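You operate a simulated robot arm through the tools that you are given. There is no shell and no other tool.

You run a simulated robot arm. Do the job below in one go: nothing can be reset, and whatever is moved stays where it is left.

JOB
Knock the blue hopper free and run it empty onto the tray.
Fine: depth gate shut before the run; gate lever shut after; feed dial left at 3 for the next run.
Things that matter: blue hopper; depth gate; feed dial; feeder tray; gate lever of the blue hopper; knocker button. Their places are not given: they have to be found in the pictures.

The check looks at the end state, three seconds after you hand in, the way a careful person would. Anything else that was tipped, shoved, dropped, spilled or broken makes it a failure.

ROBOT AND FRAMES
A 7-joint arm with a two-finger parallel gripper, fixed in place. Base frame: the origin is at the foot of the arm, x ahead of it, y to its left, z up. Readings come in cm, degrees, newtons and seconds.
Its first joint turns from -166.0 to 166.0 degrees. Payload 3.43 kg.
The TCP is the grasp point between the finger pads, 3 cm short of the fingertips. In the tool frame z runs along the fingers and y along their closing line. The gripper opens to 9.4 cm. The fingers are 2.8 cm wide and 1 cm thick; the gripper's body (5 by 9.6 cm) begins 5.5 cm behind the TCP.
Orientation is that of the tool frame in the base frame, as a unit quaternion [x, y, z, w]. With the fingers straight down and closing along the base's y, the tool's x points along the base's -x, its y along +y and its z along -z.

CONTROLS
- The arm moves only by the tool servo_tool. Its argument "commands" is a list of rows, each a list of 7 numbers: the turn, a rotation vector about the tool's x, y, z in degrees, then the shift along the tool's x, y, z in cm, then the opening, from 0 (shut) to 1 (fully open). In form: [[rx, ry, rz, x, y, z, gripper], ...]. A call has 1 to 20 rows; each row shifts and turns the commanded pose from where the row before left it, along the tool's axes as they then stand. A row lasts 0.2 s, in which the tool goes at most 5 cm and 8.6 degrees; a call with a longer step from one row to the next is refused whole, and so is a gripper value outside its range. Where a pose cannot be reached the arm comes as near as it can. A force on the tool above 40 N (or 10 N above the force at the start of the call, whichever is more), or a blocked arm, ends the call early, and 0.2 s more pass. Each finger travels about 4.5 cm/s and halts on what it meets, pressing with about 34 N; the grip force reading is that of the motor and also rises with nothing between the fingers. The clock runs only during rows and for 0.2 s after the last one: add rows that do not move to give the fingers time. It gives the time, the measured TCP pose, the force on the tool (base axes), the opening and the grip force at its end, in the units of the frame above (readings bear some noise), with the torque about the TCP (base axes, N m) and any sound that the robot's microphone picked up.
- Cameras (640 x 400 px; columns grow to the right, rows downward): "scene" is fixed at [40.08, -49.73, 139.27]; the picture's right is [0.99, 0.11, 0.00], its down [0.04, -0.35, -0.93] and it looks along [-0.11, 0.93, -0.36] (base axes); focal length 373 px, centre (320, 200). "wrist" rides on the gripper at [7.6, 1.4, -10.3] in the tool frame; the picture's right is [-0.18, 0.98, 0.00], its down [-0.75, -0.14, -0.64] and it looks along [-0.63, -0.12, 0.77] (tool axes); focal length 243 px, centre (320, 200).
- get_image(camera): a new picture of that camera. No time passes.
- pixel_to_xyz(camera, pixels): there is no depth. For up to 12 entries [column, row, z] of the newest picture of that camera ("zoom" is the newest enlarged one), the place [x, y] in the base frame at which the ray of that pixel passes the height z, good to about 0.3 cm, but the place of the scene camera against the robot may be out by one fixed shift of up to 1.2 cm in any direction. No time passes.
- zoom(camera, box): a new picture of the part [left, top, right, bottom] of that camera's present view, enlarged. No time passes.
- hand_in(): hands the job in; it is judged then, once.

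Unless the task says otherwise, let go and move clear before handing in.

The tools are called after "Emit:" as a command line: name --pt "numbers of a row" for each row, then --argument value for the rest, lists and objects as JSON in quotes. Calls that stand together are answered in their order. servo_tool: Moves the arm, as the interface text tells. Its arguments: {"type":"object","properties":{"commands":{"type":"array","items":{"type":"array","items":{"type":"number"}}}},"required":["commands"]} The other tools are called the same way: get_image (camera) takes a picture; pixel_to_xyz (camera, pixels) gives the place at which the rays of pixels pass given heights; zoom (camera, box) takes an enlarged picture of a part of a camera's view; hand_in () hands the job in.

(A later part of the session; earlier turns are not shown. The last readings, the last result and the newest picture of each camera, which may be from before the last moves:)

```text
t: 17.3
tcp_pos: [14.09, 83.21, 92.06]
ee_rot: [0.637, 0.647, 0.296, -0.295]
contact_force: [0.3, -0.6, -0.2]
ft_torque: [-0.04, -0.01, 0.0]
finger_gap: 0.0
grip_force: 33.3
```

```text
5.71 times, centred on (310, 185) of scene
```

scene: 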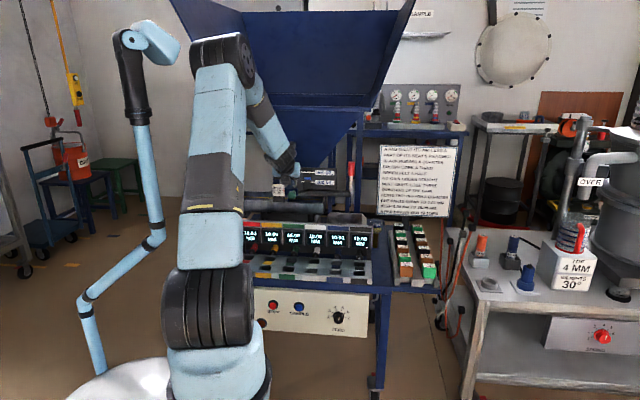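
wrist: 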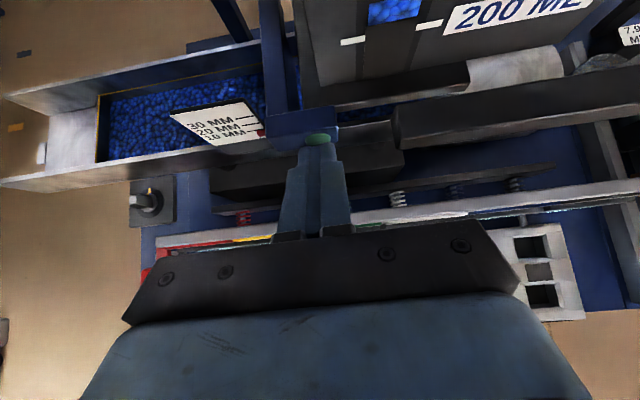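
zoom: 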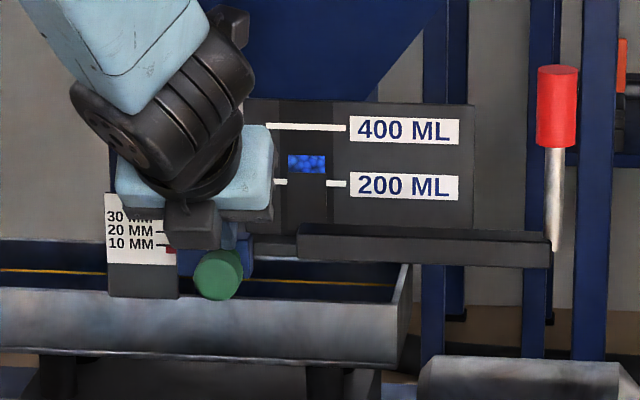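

The gate slid down easily, and the pointer now reads just below the 10 mm line at scene zoom (170,251). I'll keep pressing to the bottom stop in smaller steps.

Emit:
servo_tool --pt "0 0 0 -0.23 0 0.193 0.0" --pt "0 0 0 -0.23 0 0.193 0.0" --pt "0 0 0 -0.23 0 0.193 0.0" --pt "0 0 0 -0.153 0 0.129 0.0" --pt "0 0 0 0 0 0 0.0"

Emit:
zoom --camera "scene" --box '[255, 150, 365, 220]'

Emit:
get_image --camera "wrist"

Emit:
zoom --camera "wrist" --box '[140, 70, 300, 170]'

```text
t: 18.5
tcp_pos: [14.1, 83.34, 91.27]
ee_rot: [0.637, 0.647, 0.296, -0.296]
contact_force: [2.6, -2.7, 17.5]
ft_torque: [0.16, -0.01, -0.05]
finger_gap: 0.0
grip_force: 32.4
```

```text
5.71 times, centred on (310, 185) of scene
```

zoom: 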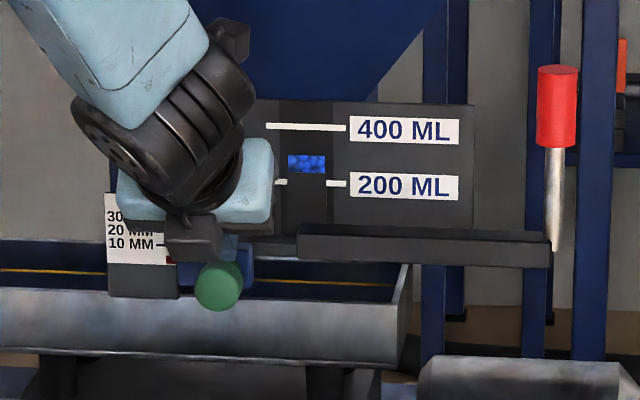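

```text
taken
```

wrist: 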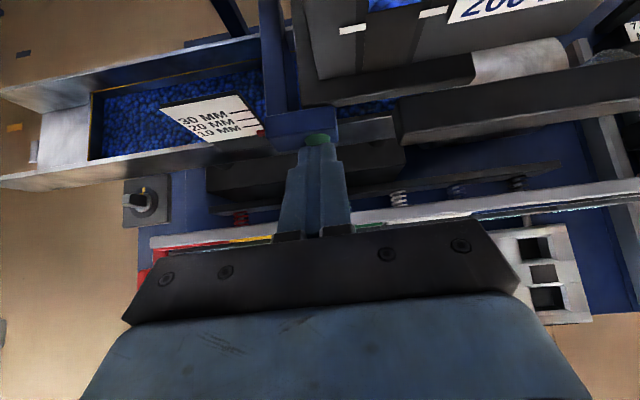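

```text
4.00 times, centred on (220, 120) of wrist
```

zoom: 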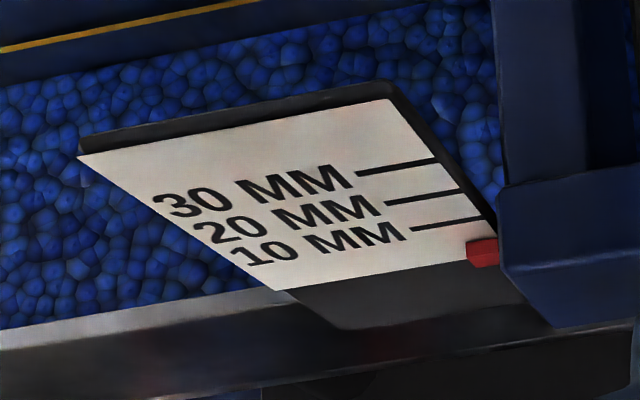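

A push-back of 17.5 N and the red pointer one division below the 10 mm line show the depth gate bottomed at 0. I'll lift off and back out toward the yellow knocker.

Emit:
servo_tool --pt "0 0 0 1.53 0 -1.29 0.0" --pt "0 0 0 -1.66 0 -3.53 0.0" --pt "0 0 0 -1.66 0 -3.53 0.0" --pt "0 0 0 -1.66 0 -3.53 0.0" --pt "0 0 0 1.0 -1 -3.3 0.0" --pt "0 0 0 1.26 -1.7 -3.0 0.0" --pt "0 0 0 1.4 -1.7 -2.9 0.0" --pt "0 0 0 1.4 -1.7 -2.9 0.0" --pt "0 0 0 0 0 0 0.0"

Emit:
get_image --camera "scene"

Emit:
get_image --camera "wrist"

Emit:
zoom --camera "scene" --box '[255, 150, 365, 220]'

```text
t: 19.6
tcp_pos: [24.77, 71.6, 96.61]
ee_rot: [0.684, 0.597, 0.319, -0.273]
contact_force: [0.1, -0.4, -0.5]
ft_torque: [0.03, 0.02, 0.03]
finger_gap: 0.01
grip_force: 32.8
stopped in row 5: the arm was blocked; the commanded pose is now the measured one
```

```text
taken
```

scene: 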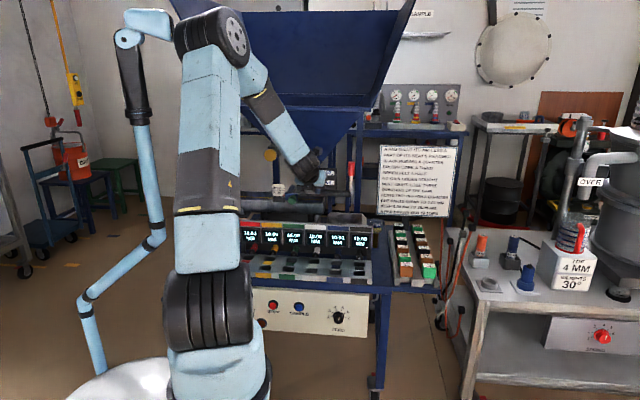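

```text
taken
```

wrist: 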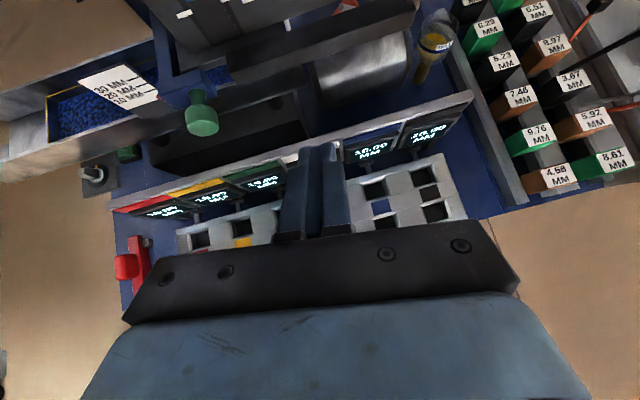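

```text
5.71 times, centred on (310, 185) of scene
```

zoom: 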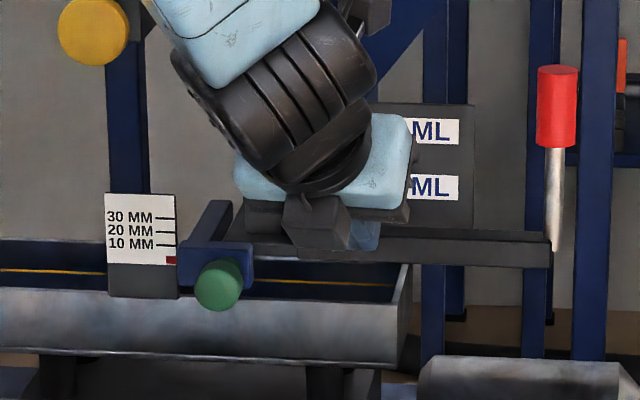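

The gate pointer stays at 0 after release. The move then stopped at (24.8, 71.6, 96.6) because retreating low pushed the elbow left into the hinged stand head at (150,20). I'll pitch the tool down more to free the wrist, and straighten the yaw.

Emit:
servo_tool --pt "0 -4 0 0 0 0 0.0" --pt "0 -6 0 0 0 0 0.0" --pt "0 -6 0 0 0 0 0.0" --pt "4.5 0 -6.6 0 0 0 0.0" --pt "0 0 0 0 0 0 0.0"

Emit:
get_image --camera "scene"

```text
t: 20.8
tcp_pos: [23.8, 71.72, 96.94]
ee_rot: [0.672, 0.682, 0.205, -0.205]
contact_force: [-1.3, -0.3, 0.0]
ft_torque: [0.0, -0.05, 0.0]
finger_gap: 0.02
grip_force: 33.1
```

```text
taken
```

scene: 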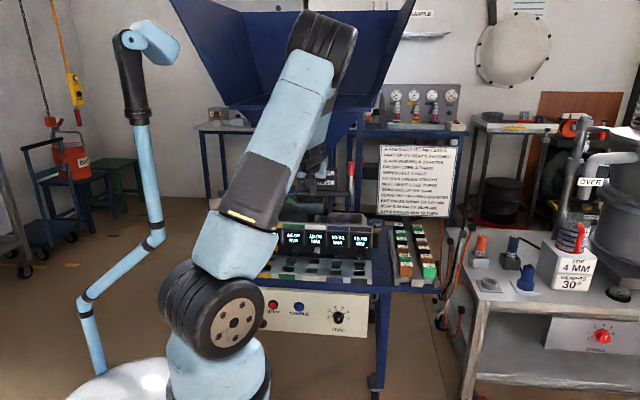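

The elbow is now to the right and clear of the stand, whose head at (150,40) is back at rest. I'll rise to about z 110, pull back, and pitch up to 40°.

Emit:
servo_tool --pt "0 0 0 0.55 0 -3.53 0.0" --pt "0 0 0 0.55 0 -3.53 0.0" --pt "0 0 0 0.55 0 -3.53 0.0" --pt "0 0 0 0.55 0 -3.53 0.0" --pt "0 5 0 0 0 0 0.0" --pt "0 5 0 0 0 0 0.0" --pt "0 6 0 0 0 0 0.0" --pt "0 0 0 0 0 0 0.0"

Emit:
get_image --camera "scene"

```text
t: 22.6
tcp_pos: [24.14, 65.6, 109.82]
ee_rot: [0.638, 0.645, 0.297, -0.298]
contact_force: [0.1, 0.4, -0.4]
ft_torque: [-0.01, -0.02, -0.03]
finger_gap: 0.02
grip_force: 32.9
```

```text
taken
```

scene: 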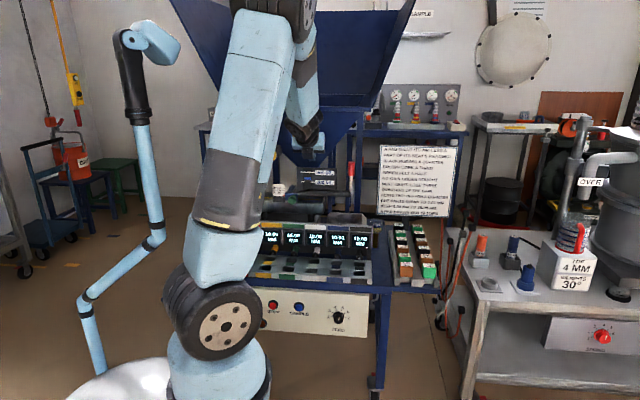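

The arm is at (24.1, 65.6, 109.8), pitch 40°, with the elbow clear. I'll roll the tool −90° so the camera sits on the left, away from the hopper rim.

Emit:
servo_tool --pt "0 0 -8.2 0 0 0 0.0" --pt "0 0 -8.2 0 0 0 0.0" --pt "0 0 -8.2 0 0 0 0.0" --pt "0 0 -8.2 0 0 0 0.0" --pt "0 0 -8.2 0 0 0 0.0" --pt "0 0 -8.2 0 0 0 0.0" --pt "0 0 -8.2 0 0 0 0.0" --pt "0 0 -8.2 0 0 0 0.0" --pt "0 0 -8.2 0 0 0 0.0" --pt "0 0 -8.2 0 0 0 0.0" --pt "0 0 -8 0 0 0 0.0" --pt "0 0 0 0 0 0 0.0"

Emit:
get_image --camera "scene"

Emit:
get_image --camera "wrist"

```text
t: 25.1
tcp_pos: [24.08, 65.68, 109.74]
ee_rot: [-0.007, 0.907, 0.422, -0.001]
contact_force: [-0.1, -0.5, -0.7]
ft_torque: [0.02, 0.02, 0.01]
finger_gap: 0.0
grip_force: 32.8
```

```text
taken
```

scene: 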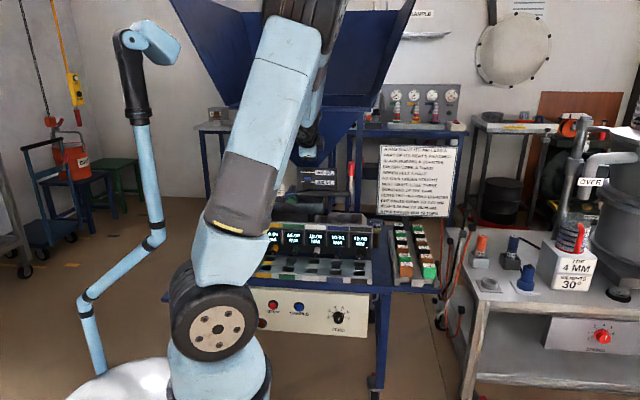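

```text
taken
```

wrist: 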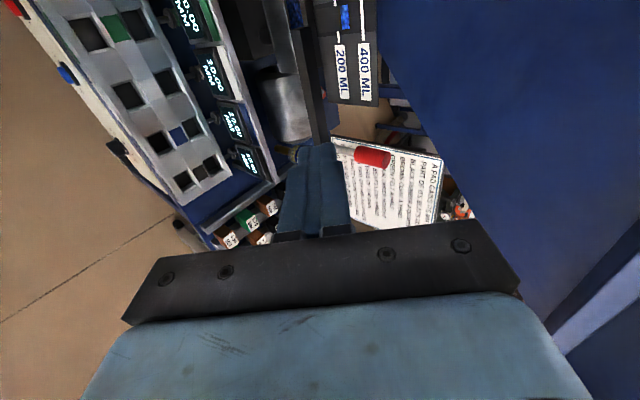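

The roll worked, with the camera now on the left. I'll shift left to line up in front of the yellow knocker at x≈8, still well clear at y≈66.

Emit:
servo_tool --pt "0 0 0 3 0 0 0.0" --pt "0 0 0 4 0 0 0.0" --pt "0 0 0 4 0 0 0.0" --pt "0 0 0 3 0 0 0.0" --pt "0 0 0 1.9 0 0 0.0" --pt "0 0 0 0 -1.15 0.96 0.0" --pt "0 0 0 0 0 0 0.0"

Emit:
get_image --camera "scene"

Emit:
get_image --camera "wrist"

```text
t: 26.8
tcp_pos: [8.07, 65.44, 108.25]
ee_rot: [-0.005, 0.907, 0.421, 0.0]
contact_force: [-0.3, 0.5, 0.4]
ft_torque: [0.03, -0.03, 0.03]
finger_gap: 0.0
grip_force: 33.1
```

```text
taken
```

scene: 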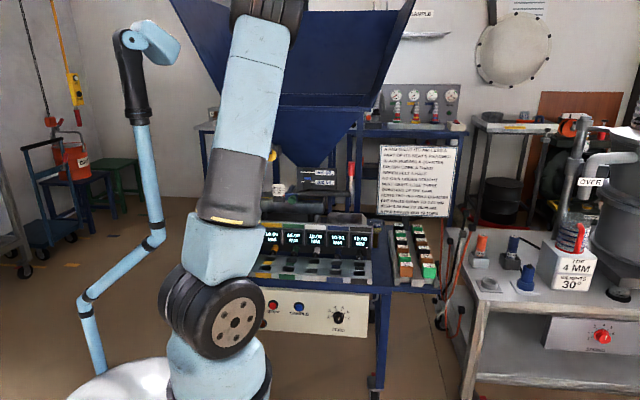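

```text
taken
```

wrist: 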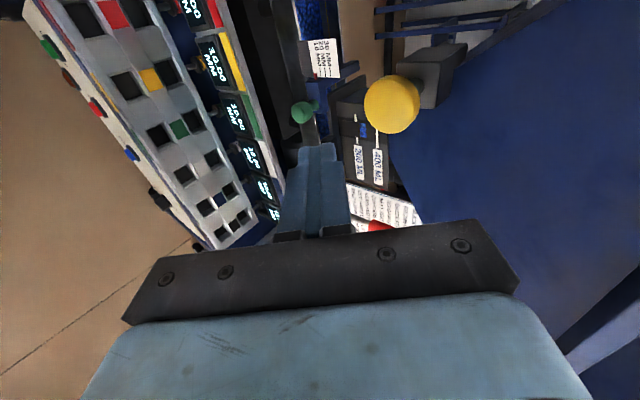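

The yellow button is at wrist (391,103), with its black box behind. I'll place it by ray before pressing.

Emit:
pixel_to_xyz --camera "wrist" --pixels '[[391, 103, 104], [391, 103, 106], [391, 103, 107], [391, 103, 108]]'

Emit:
zoom --camera "wrist" --box '[260, 40, 480, 180]'

Emit:
zoom --camera "wrist" --box '[20, 0, 300, 240]'

```text
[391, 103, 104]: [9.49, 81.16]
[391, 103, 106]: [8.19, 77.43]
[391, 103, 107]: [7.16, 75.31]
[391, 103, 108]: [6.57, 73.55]
```

```text
2.86 times, centred on (370, 110) of wrist
```

zoom: 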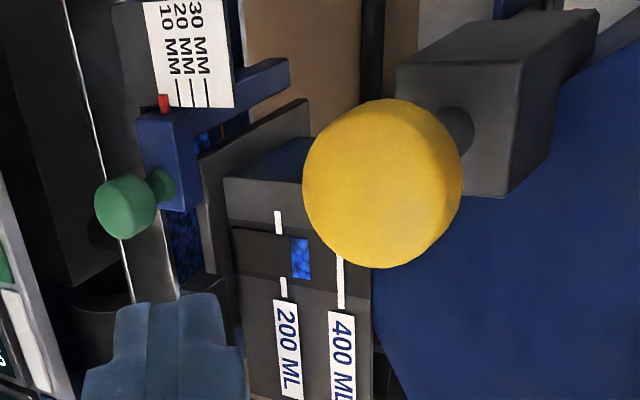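

```text
1.67 times, centred on (160, 120) of wrist
```

zoom: 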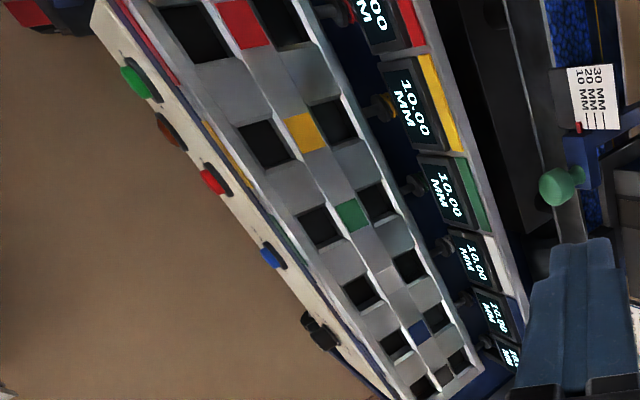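

Rays put the button face centre at about (7.6, 76.0, 106.6), so the finger corner should touch when the TCP reaches y≈73.1. I'll approach and then press in 0.5 cm steps, watching force and sound.

Emit:
servo_tool --pt "0 0 0 0.4 1.93 2.3 0.0" --pt "0 0 0 0 1.93 2.3 0.0" --pt "0 0 0 0 0.32 0.38 0.0" --pt "0 0 0 0 0.32 0.38 0.0" --pt "0 0 0 0 0.32 0.38 0.0" --pt "0 0 0 0 0.32 0.38 0.0" --pt "0 0 0 0 0 0 0.0"

Emit:
get_image --camera "wrist"

Emit:
zoom --camera "scene" --box '[230, 90, 390, 190]'

```text
t: 28.4
tcp_pos: [7.8, 73.54, 108.14]
ee_rot: [-0.005, 0.907, 0.421, -0.001]
contact_force: [-1.1, -1.0, 0.3]
ft_torque: [0.01, 0.03, -0.02]
finger_gap: 0.02
grip_force: 32.8
```

```text
taken
```

wrist: 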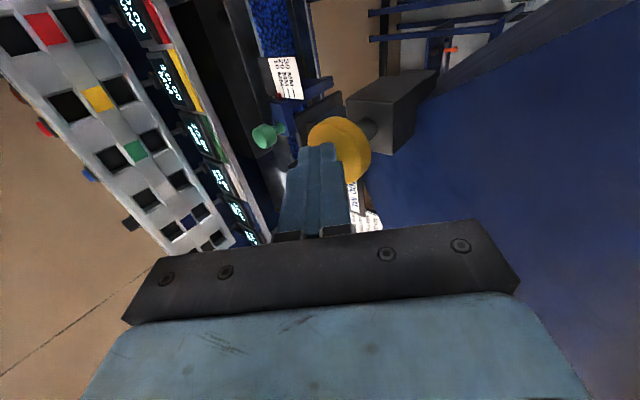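

```text
4.00 times, centred on (310, 140) of scene
```

zoom: 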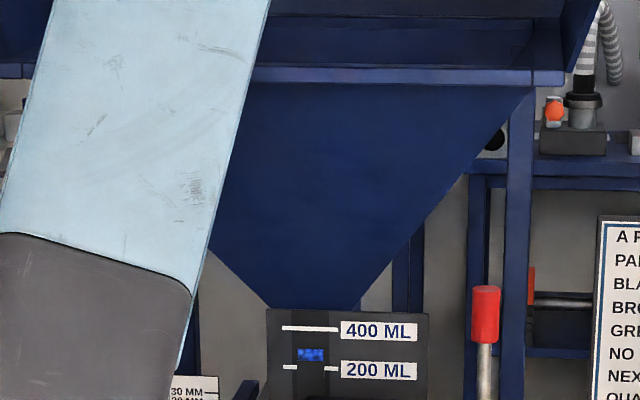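

There's no contact yet at y=73.5, and the fingertip is right in front of the disc at (338,148). I'll keep pressing forward in small steps.

Emit:
servo_tool --pt "0 0 0 0 0.4 0.2 0.0" --pt "0 0 0 0 0.26 0.31 0.0" --pt "0 0 0 0 0.26 0.31 0.0" --pt "0 0 0 0 0.26 0.31 0.0" --pt "0 0 0 0 0 0 0.0"

Emit:
zoom --camera "scene" --box '[280, 150, 360, 200]'

Emit:
get_image --camera "wrist"

```text
t: 29.6
tcp_pos: [7.7, 74.98, 108.48]
ee_rot: [-0.004, 0.907, 0.421, -0.001]
contact_force: [-2.9, -2.5, 0.4]
ft_torque: [0.0, -0.01, 0.04]
finger_gap: 0.0
grip_force: 33.5
```

```text
8.00 times, centred on (320, 175) of scene
```

zoom: 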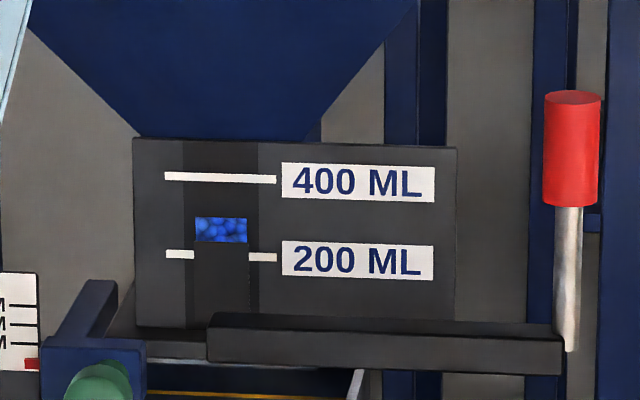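

```text
taken
```

wrist: 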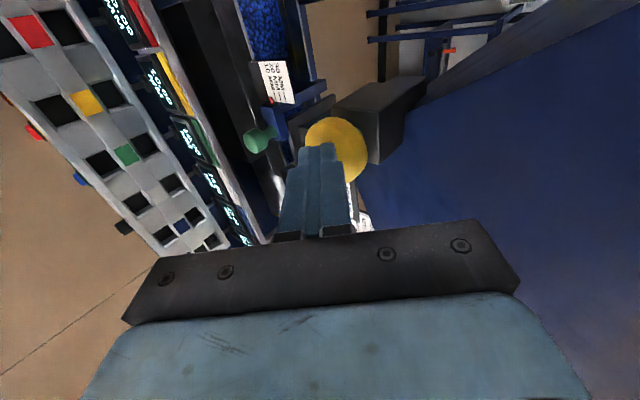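

Contact is just starting at about 3 N at y=75.0. I'll press further in small steps.

Emit:
servo_tool --pt "0 0 0 0 0.26 0.31 0.0" --pt "0 0 0 0 0.26 0.31 0.0" --pt "0 0 0 0 0.26 0.31 0.0" --pt "0 0 0 0 0 0 0.0"

Emit:
zoom --camera "scene" --box '[280, 150, 360, 200]'

Emit:
get_image --camera "wrist"

```text
t: 30.1
tcp_pos: [7.65, 75.19, 108.51]
ee_rot: [-0.006, 0.908, 0.419, 0.001]
contact_force: [4.7, -31.1, 8.2]
ft_torque: [-0.15, -0.13, -0.58]
finger_gap: 0.01
grip_force: 33.5
stopped in row 2: the force on the tool passed its limit at 47 N (the readings are from after the stop); the commanded pose is now the measured one
```

```text
8.00 times, centred on (320, 175) of scene
```

zoom: 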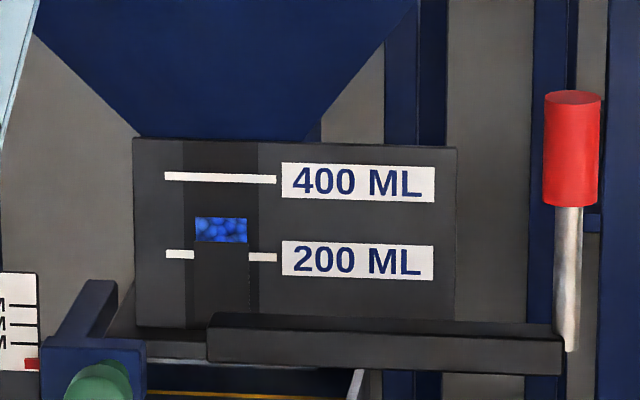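

```text
taken
```

wrist: 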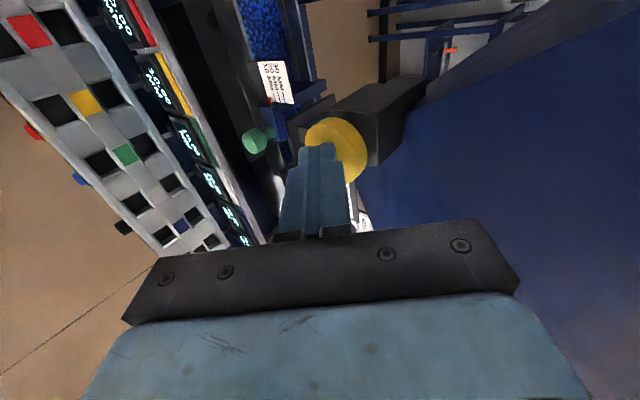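

The force hit about 47 N at y=75.2 and no sound was reported. I'll zoom in to see whether the button is bottomed against its box.

Emit:
zoom --camera "wrist" --box '[260, 60, 440, 200]'

Emit:
get_image --camera "scene"

```text
2.86 times, centred on (350, 130) of wrist
```

zoom: 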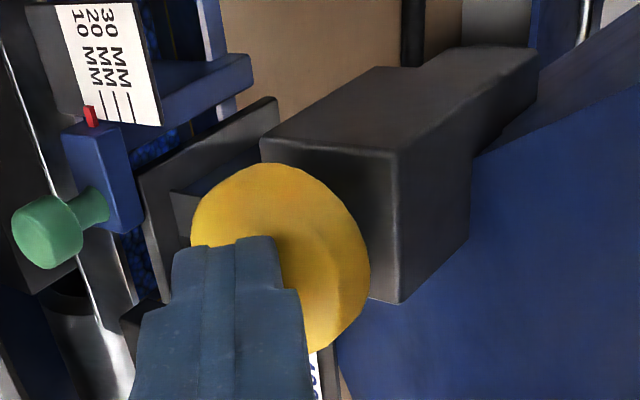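

```text
taken
```

scene: 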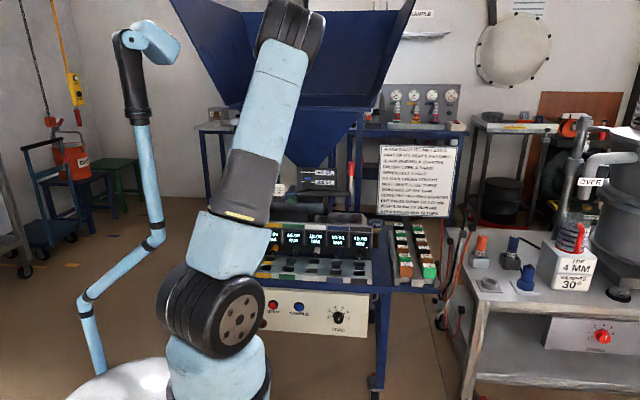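

The finger front is at y≈78.1, about 2 cm past the rest face, so the button is pressed to its stop. I'll release and check the window and for any sound.

Emit:
servo_tool --pt "0 0 0 0 -0.64 -0.77 0.0" --pt "0 0 0 0 -0.96 -1.15 0.0" --pt "0 0 0 0 -0.96 -1.15 0.0" --pt "0 0 0 0 0 0 0.0" --pt "0 0 0 0 0 0 0.0"

Emit:
zoom --camera "scene" --box '[280, 150, 360, 200]'

Emit:
get_image --camera "wrist"

Emit:
zoom --camera "wrist" --box '[260, 60, 440, 200]'

```text
t: 31.3
tcp_pos: [7.74, 71.39, 108.35]
ee_rot: [-0.005, 0.908, 0.419, -0.001]
contact_force: [0.3, -0.7, 0.3]
ft_torque: [0.0, -0.02, 0.0]
finger_gap: 0.0
grip_force: 33.7
```

```text
8.00 times, centred on (320, 175) of scene
```

zoom: 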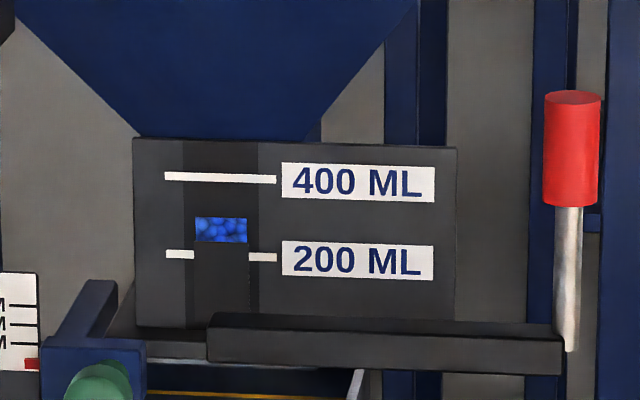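

```text
taken
```

wrist: 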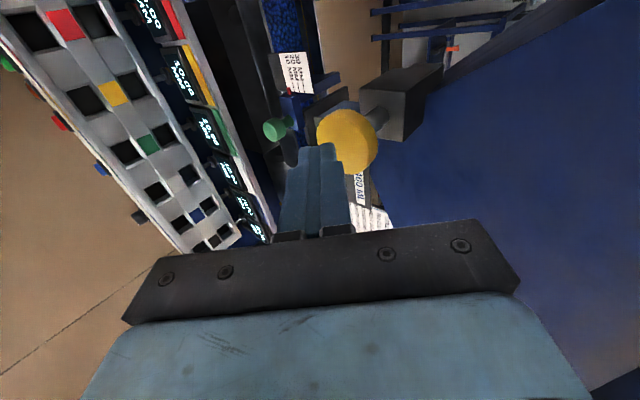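

```text
2.86 times, centred on (350, 130) of wrist
```

zoom: 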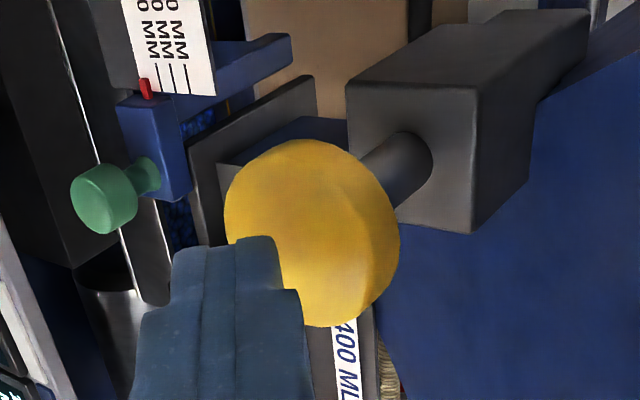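

The button sprang back out, with the stem visible at zoom (400,170), so it was pressed and released. The window hasn't changed and I heard no sound. Next I'll back off and roll the tool so the camera is underneath, ready to work the lever.

Emit:
servo_tool --pt "0 0 0 0 -1.93 -2.3 0.0" --pt "0 0 0 0 -1.93 -2.3 0.0" --pt "0 0 0 -4 0 0 0.0" --pt "0 0 0 -4 0 0 0.0" --pt "0 0 0 -4 0 0 0.0" --pt "0 0 0 -4 0 0 0.0" --pt "0 0 0 -4 0 0 0.0" --pt "0 0 0 0 0 0 0.0"

Emit:
get_image --camera "scene"

Emit:
get_image --camera "wrist"

```text
t: 33.1
tcp_pos: [28.2, 65.5, 108.56]
ee_rot: [-0.005, 0.908, 0.42, -0.001]
contact_force: [-0.3, 0.1, 0.3]
ft_torque: [-0.01, -0.02, 0.0]
finger_gap: 0.0
grip_force: 32.6
```

```text
taken
```

scene: 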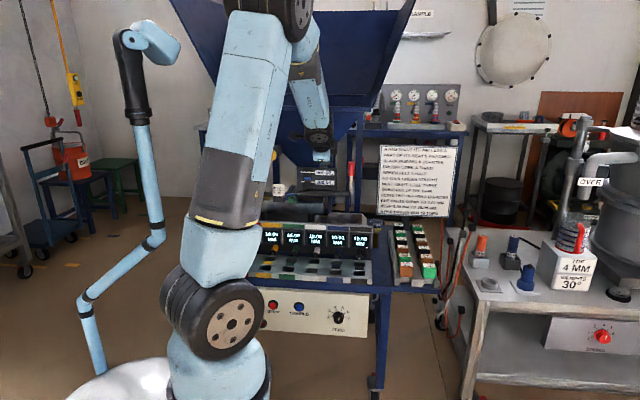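

```text
taken
```

wrist: 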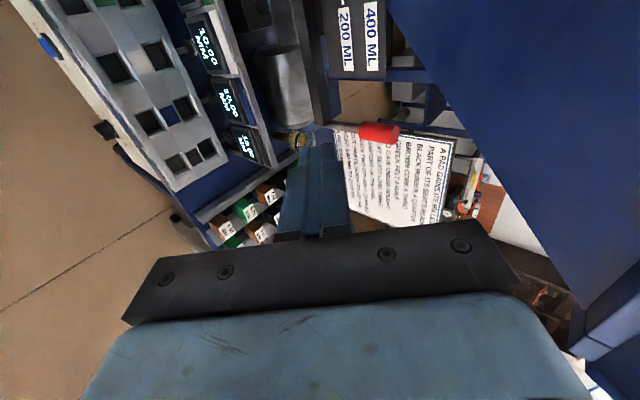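

The arm is at (28.2, 65.5, 108.6). I'll roll another −90° to put the camera underneath.

Emit:
servo_tool --pt "0 0 -8.2 0 0 0 0.0" --pt "0 0 -8.2 0 0 0 0.0" --pt "0 0 -8.2 0 0 0 0.0" --pt "0 0 -8.2 0 0 0 0.0" --pt "0 0 -8.2 0 0 0 0.2" --pt "0 0 -8.2 0 0 0 0.4" --pt "0 0 -8.2 0 0 0 0.6" --pt "0 0 -8.2 0 0 0 0.7" --pt "0 0 -8.2 0 0 0 0.7" --pt "0 0 -8.2 0 0 0 0.7" --pt "0 0 -8 0 0 0 0.7" --pt "0 0 0 0 0 0 0.7"

Emit:
get_image --camera "scene"

Emit:
get_image --camera "wrist"

```text
t: 35.7
tcp_pos: [27.73, 65.67, 108.51]
ee_rot: [0.646, -0.638, -0.296, -0.297]
contact_force: [0.0, 0.0, -0.5]
ft_torque: [0.03, -0.03, -0.01]
finger_gap: 6.57
grip_force: 0.1
```

```text
taken
```

scene: 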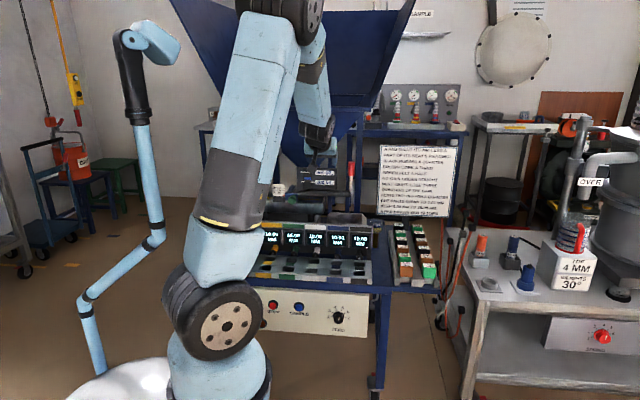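

```text
taken
```

wrist: 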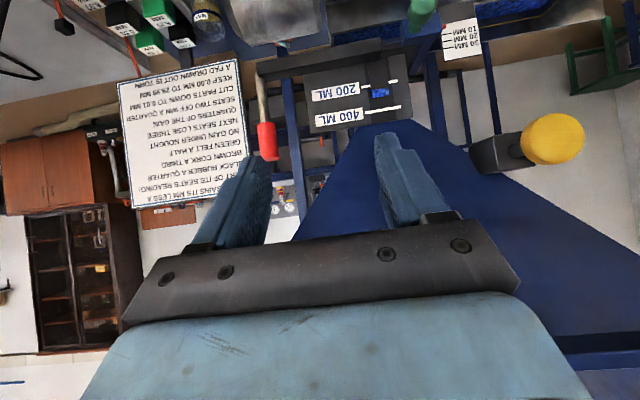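

The roll worked and the view is now upside-down: lever at (262,110), red grip at (267,142), window at (380,92). I'll zoom in on the lever mechanism.

Emit:
zoom --camera "wrist" --box '[230, 0, 470, 170]'

Emit:
pixel_to_xyz --camera "wrist" --pixels '[[267, 142, 99], [267, 142, 101], [267, 142, 103], [262, 78, 88], [262, 78, 91], [262, 78, 94]]'

Emit:
pixel_to_xyz --camera "scene" --pixels '[[351.5, 168.6, 98], [351.5, 168.6, 100], [351.5, 168.6, 102], [350.9, 193.5, 89], [350.9, 193.5, 91]]'

```text
2.35 times, centred on (350, 85) of wrist
```

zoom: 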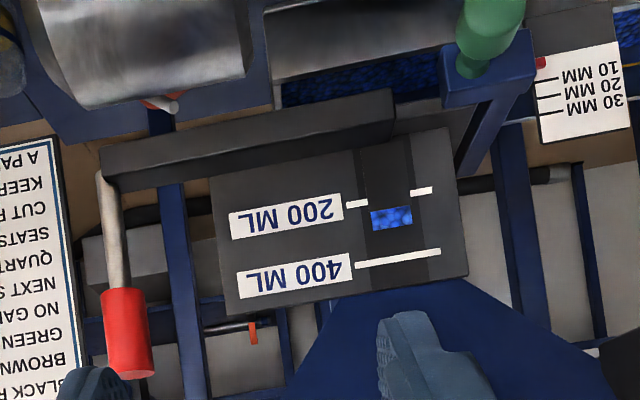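

```text
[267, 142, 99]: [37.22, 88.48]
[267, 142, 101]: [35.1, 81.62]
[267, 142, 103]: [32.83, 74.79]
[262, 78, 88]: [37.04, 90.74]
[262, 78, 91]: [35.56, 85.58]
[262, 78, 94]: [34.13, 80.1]
```

```text
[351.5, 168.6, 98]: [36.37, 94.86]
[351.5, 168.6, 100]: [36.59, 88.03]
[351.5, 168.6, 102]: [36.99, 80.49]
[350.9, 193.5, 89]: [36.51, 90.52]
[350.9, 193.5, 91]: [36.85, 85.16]
```

The lever handle centre is near (36.6, 86.5, 100). To keep the wrist under the hopper rim, I'll grip the steel stem lower down at z≈96, so I'm moving to a pre-grasp at (36.6, 76, 97).

Emit:
servo_tool --pt "0 0 0 0 -3 0 0.7" --pt "0 0 0 0 -3 0 0.7" --pt "0 0 0 0 -2.9 0 0.7" --pt "0 0 0 0.55 0 3.82 0.7" --pt "0 0 0 0.55 0 3.82 0.7" --pt "0 0 0 0.55 0 3.82 0.7" --pt "0 0 0 0.55 0 3.82 0.7" --pt "0 0 0 0 0 0 0.7"

Emit:
get_image --camera "scene"

Emit:
get_image --camera "wrist"

```text
t: 37.5
tcp_pos: [36.57, 75.84, 96.86]
ee_rot: [0.646, -0.639, -0.296, -0.296]
contact_force: [0.4, -0.2, 1.2]
ft_torque: [-0.01, 0.0, 0.03]
finger_gap: 6.6
grip_force: 0.2
```

```text
taken
```

scene: 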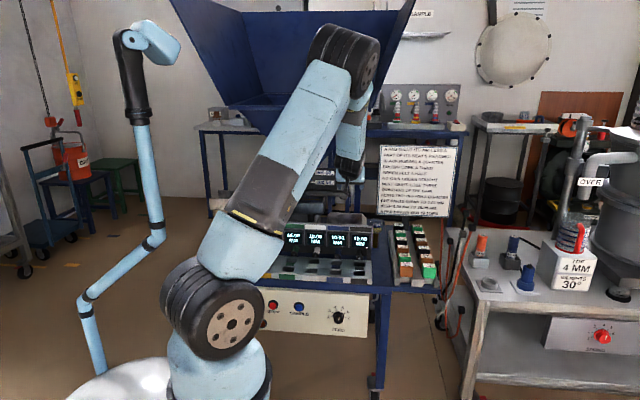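

```text
taken
```

wrist: 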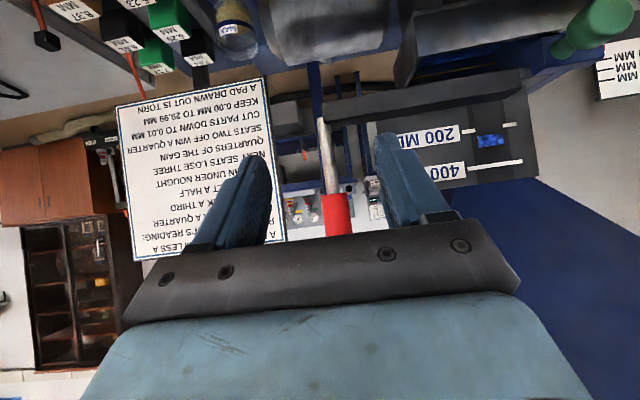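

The lever stem is centred between the fingers at (328,155). I'll move forward to straddle it, then close.

Emit:
servo_tool --pt "0 0 0 -1.72 0 2.52 0.7" --pt "0 0 0 -1.72 0 2.52 0.7" --pt "0 0 0 -1.72 0 2.51 0.7" --pt "0 0 0 0 0 0 0.7"

Emit:
get_image --camera "wrist"

Emit:
get_image --camera "scene"

Emit:
zoom --camera "scene" --box '[290, 110, 410, 210]'

```text
t: 38.5
tcp_pos: [36.65, 85.17, 96.25]
ee_rot: [0.645, -0.638, -0.296, -0.297]
contact_force: [-0.5, -0.3, -0.4]
ft_torque: [-0.02, 0.03, -0.01]
finger_gap: 6.58
grip_force: 0.0
```

```text
taken
```

wrist: 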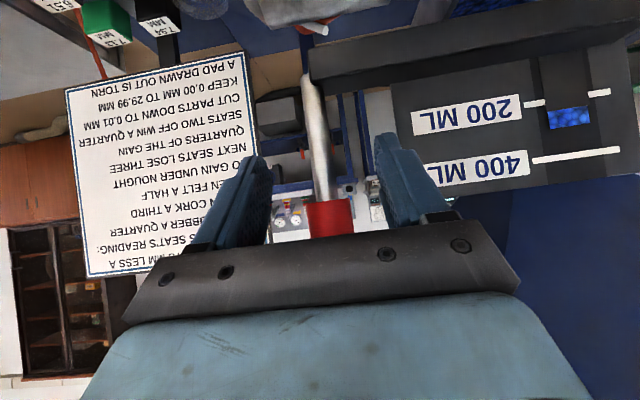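

```text
taken
```

scene: 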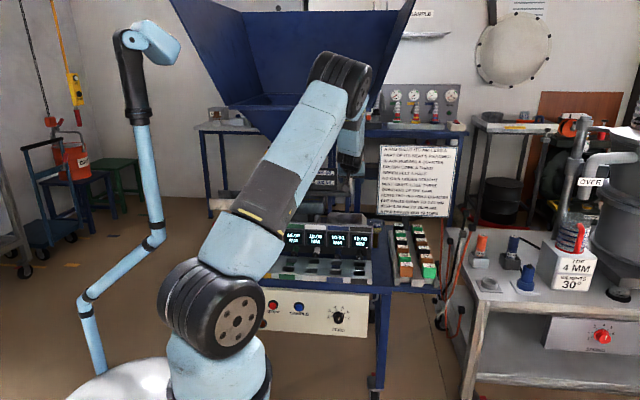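

```text
4.00 times, centred on (350, 160) of scene
```

zoom: 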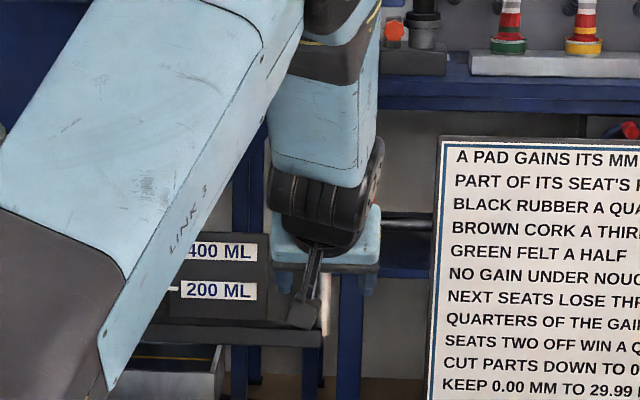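

The stem and red grip are between the fingers. I'll close on the stem.

Emit:
servo_tool --pt "0 0 0 0 0 0 0.3" --pt "0 0 0 0 0 0 0.1" --pt "0 0 0 0 0 0 0.0" --pt "0 0 0 0 0 0 0.0" --pt "0 0 0 0 0 0 0.0"

Emit:
get_image --camera "wrist"

```text
t: 39.7
tcp_pos: [36.5, 85.14, 96.27]
ee_rot: [0.646, -0.637, -0.298, -0.296]
contact_force: [-8.4, -1.9, -0.7]
ft_torque: [-0.04, 0.02, 0.2]
finger_gap: 2.55
grip_force: 45.0
```

```text
taken
```

wrist: 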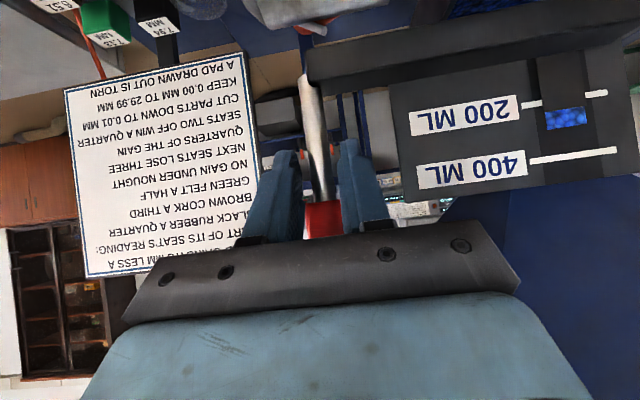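

The gripper holds the grip at a 2.55 cm gap. I'll probe gently toward +x, since the lever may be a slide gate, and watch the force.

Emit:
servo_tool --pt "0 0 0 0 -0.3 0 0.0" --pt "0 0 0 0 -0.3 0 0.0" --pt "0 0 0 0 0 0 0.0"

```text
t: 40.6
tcp_pos: [36.51, 85.27, 96.2]
ee_rot: [0.647, -0.636, -0.298, -0.295]
contact_force: [-6.9, -5.4, 0.4]
ft_torque: [-0.04, -0.16, 0.08]
finger_gap: 2.54
grip_force: 44.9
stopped in row 3: the force on the tool passed its limit at 41 N (the readings are from after the stop); the commanded pose is now the measured one
```

Pushing +x met a hard stop, over 41 N with no motion. Now I'll probe pulling toward −y.

Emit:
servo_tool --pt "0 0 0 0.193 0 -0.23 0.0" --pt "0 0 0 0.193 0 -0.23 0.0" --pt "0 0 0 0 0 0 0.0"

```text
t: 41.4
tcp_pos: [36.55, 84.61, 95.77]
ee_rot: [0.649, -0.636, -0.298, -0.291]
contact_force: [-0.3, 14.7, -10.5]
ft_torque: [0.77, -0.09, 0.03]
finger_gap: 1.39
grip_force: 45.0
stopped in row 3: the force on the tool passed its limit at 41 N (the readings are from after the stop); the commanded pose is now the measured one
```

The gap dropped to 1.39 cm, so the fingers slipped from the red part to the thin stem while pulling. I'll look at where the lever is now.

Emit:
get_image --camera "wrist"

Emit:
zoom --camera "wrist" --box '[230, 50, 430, 250]'

Emit:
zoom --camera "scene" --box '[290, 130, 390, 210]'

```text
taken
```

wrist: 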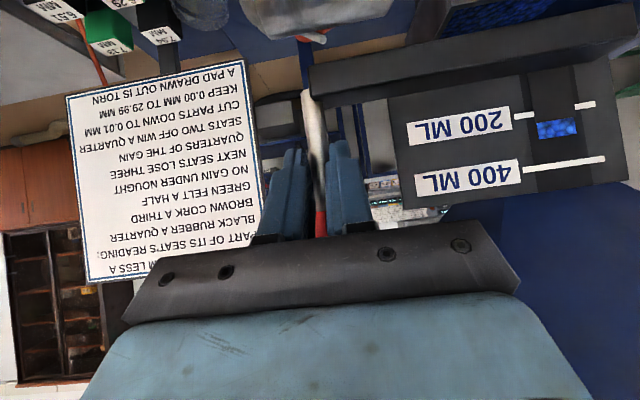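

```text
2.00 times, centred on (330, 150) of wrist
```

zoom: 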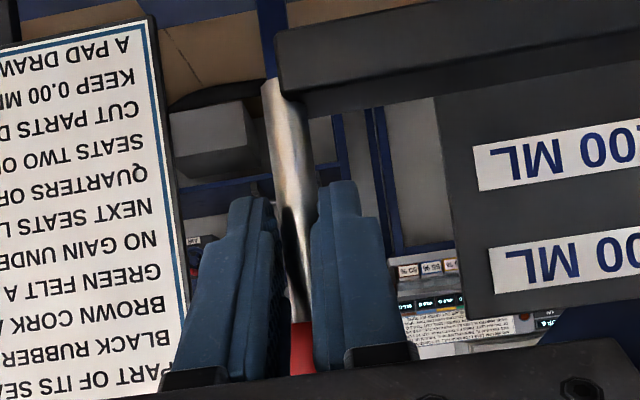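

```text
5.00 times, centred on (340, 170) of scene
```

zoom: 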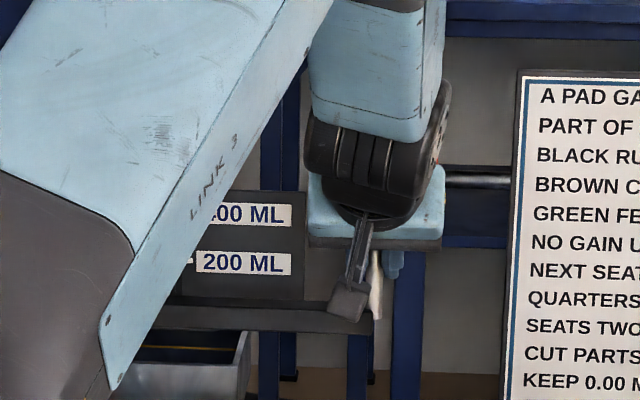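

The lever hasn't visibly moved. I'll probe the −x direction next.

Emit:
servo_tool --pt "0 0 0 0 0.25 0 0.0" --pt "0 0 0 0 0.25 0 0.0" --pt "0 0 0 0 0 0 0.0"

```text
t: 42.2
tcp_pos: [36.54, 84.55, 95.77]
ee_rot: [0.647, -0.639, -0.297, -0.292]
contact_force: [24.2, 15.0, -12.2]
ft_torque: [0.66, -0.26, -0.64]
finger_gap: 1.35
grip_force: 44.7
```

Also stiff in −x (24 N, no motion), so the lever doesn't move along x. Next I'll probe away from me, toward +y.

Emit:
servo_tool --pt "0 0 0 0 -0.25 0 0.0" --pt "0 0 0 -0.16 -0.25 0.19 0.0" --pt "0 0 0 -0.16 0 0.19 0.0" --pt "0 0 0 -0.16 0 0.19 0.0" --pt "0 0 0 -0.16 0 0.19 0.0" --pt "0 0 0 0 0 0 0.0"

```text
t: 43.0
tcp_pos: [36.49, 84.59, 95.8]
ee_rot: [0.65, -0.638, -0.296, -0.288]
contact_force: [-0.8, -15.9, 3.3]
ft_torque: [0.64, -0.14, 0.0]
finger_gap: 1.36
grip_force: 45.2
stopped in row 4: the force on the tool passed its limit at 48 N (the readings are from after the stop); the commanded pose is now the measured one
```

+y is stiff too (48 N). That leaves vertical swing, with the bar pivoting at its left end. I'll lift, with the red grip resting on the fingers.

Emit:
servo_tool --pt "0 0 0 -0.19 0 -0.16 0.0" --pt "0 0 0 -0.19 0 -0.16 0.0" --pt "0 0 0 -0.19 0 -0.16 0.0" --pt "0 0 0 0 0 0 0.0"

```text
t: 43.9
tcp_pos: [36.53, 84.58, 95.77]
ee_rot: [0.652, -0.639, -0.293, -0.283]
contact_force: [3.3, 10.3, -9.2]
ft_torque: [0.81, -0.49, -0.1]
finger_gap: 1.37
grip_force: 45.1
stopped in row 4: the force on the tool passed its limit at 43 N (the readings are from after the stop); the commanded pose is now the measured one
```

Lifting is stiff as well (43 N, no motion). Now I'll probe downward.

Emit:
servo_tool --pt "0 0 0 0.19 0 0.16 0.0" --pt "0 0 0 0.19 0 0.16 0.0" --pt "0 0 0 0.19 0 0.16 0.0" --pt "0 0 0 0 0 0 0.0"

Emit:
get_image --camera "wrist"

```text
t: 44.9
tcp_pos: [36.55, 84.53, 95.53]
ee_rot: [0.651, -0.638, -0.295, -0.286]
contact_force: [7.8, 1.7, 32.3]
ft_torque: [0.87, -0.44, -0.16]
finger_gap: 1.41
grip_force: 44.7
```

```text
taken
```

wrist: 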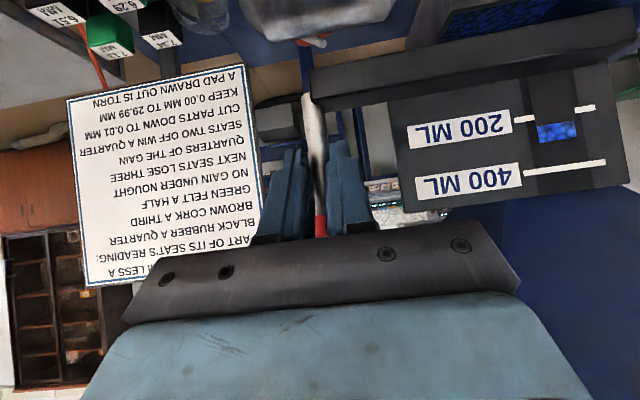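

Every quick probe at this low grip was stiff. Some −y travel did show up earlier (85.27→84.61), so I'll repeat the −y pull very slowly to separate slip from real lever motion.

Emit:
servo_tool --pt "0 0 0 -0.1 0 -0.08 0.0" --pt "0 0 0 -0.1 0 -0.08 0.0" --pt "0 0 0 0 0 0 0.0" --pt "0 0 0 0.051 0 -0.061 0.0" --pt "0 0 0 0.051 0 -0.061 0.0" --pt "0 0 0 0.051 0 -0.061 0.0" --pt "0 0 0 0.051 0 -0.061 0.0" --pt "0 0 0 0.051 0 -0.061 0.0" --pt "0 0 0 0.051 0 -0.061 0.0" --pt "0 0 0 0 0 0 0.0"

Emit:
get_image --camera "wrist"

Emit:
zoom --camera "wrist" --box '[250, 30, 410, 130]'

```text
t: 47.0
tcp_pos: [36.49, 84.16, 95.18]
ee_rot: [0.654, -0.638, -0.294, -0.281]
contact_force: [9.6, 21.5, 4.3]
ft_torque: [1.29, -0.17, -0.24]
finger_gap: 1.37
grip_force: 44.6
```

```text
taken
```

wrist: 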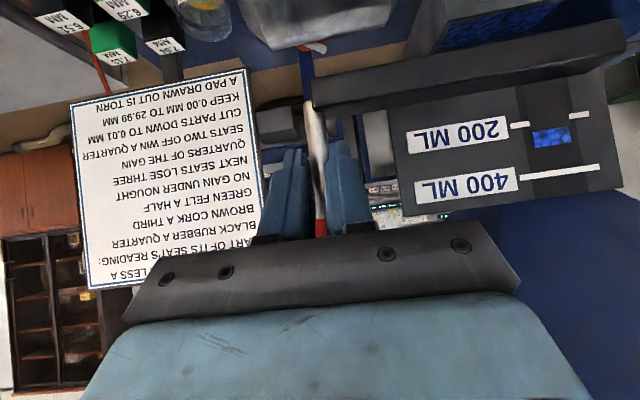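

```text
4.00 times, centred on (330, 80) of wrist
```

zoom: 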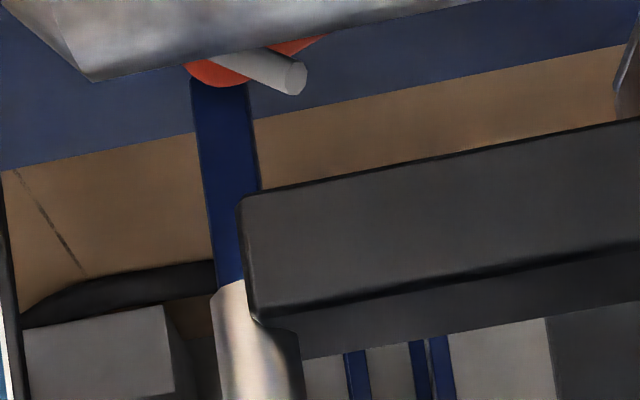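

The close-up shows the stem mounted at the end of the bar at (255,330), so it likely tilts about the bar's axis, in y. Leverage at this low grip is poor. I'll let go, back off, flatten the pitch, and re-grip near the top of the red handle.

Emit:
servo_tool --pt "0 0 0 0 0 0 0.3" --pt "0 0 0 0 0 0 0.6" --pt "0 0 0 0 0 0 0.6" --pt "0 0 0 1.6 0 -1.9 0.6" --pt "0 0 0 1.6 0 -1.9 0.6" --pt "0 0 0 0 0 0 0.6"

Emit:
get_image --camera "wrist"

Emit:
get_image --camera "scene"

```text
t: 48.5
tcp_pos: [36.6, 79.03, 95.31]
ee_rot: [0.652, -0.638, -0.294, -0.284]
contact_force: [-0.1, -0.3, -0.1]
ft_torque: [0.01, -0.02, 0.02]
finger_gap: 5.65
grip_force: 0.1
```

```text
taken
```

wrist: 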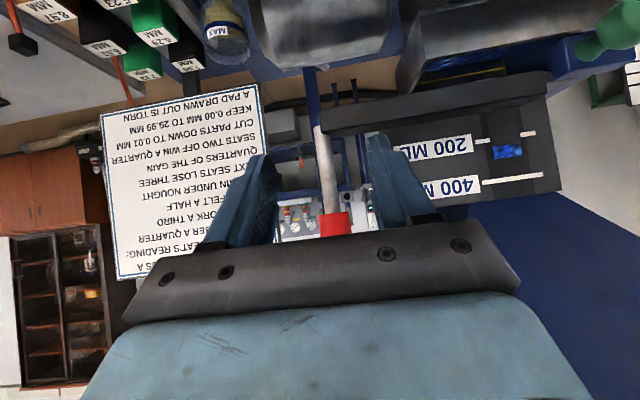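

```text
taken
```

scene: 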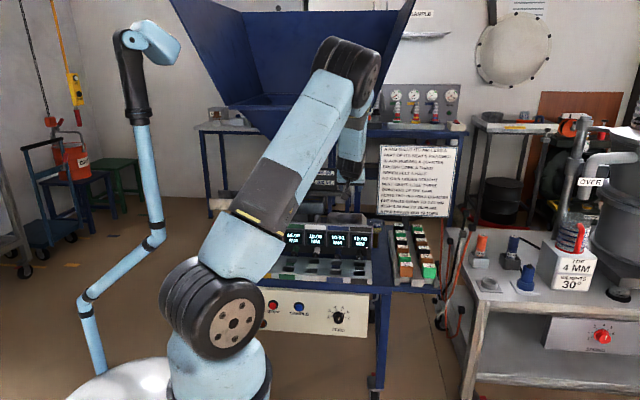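

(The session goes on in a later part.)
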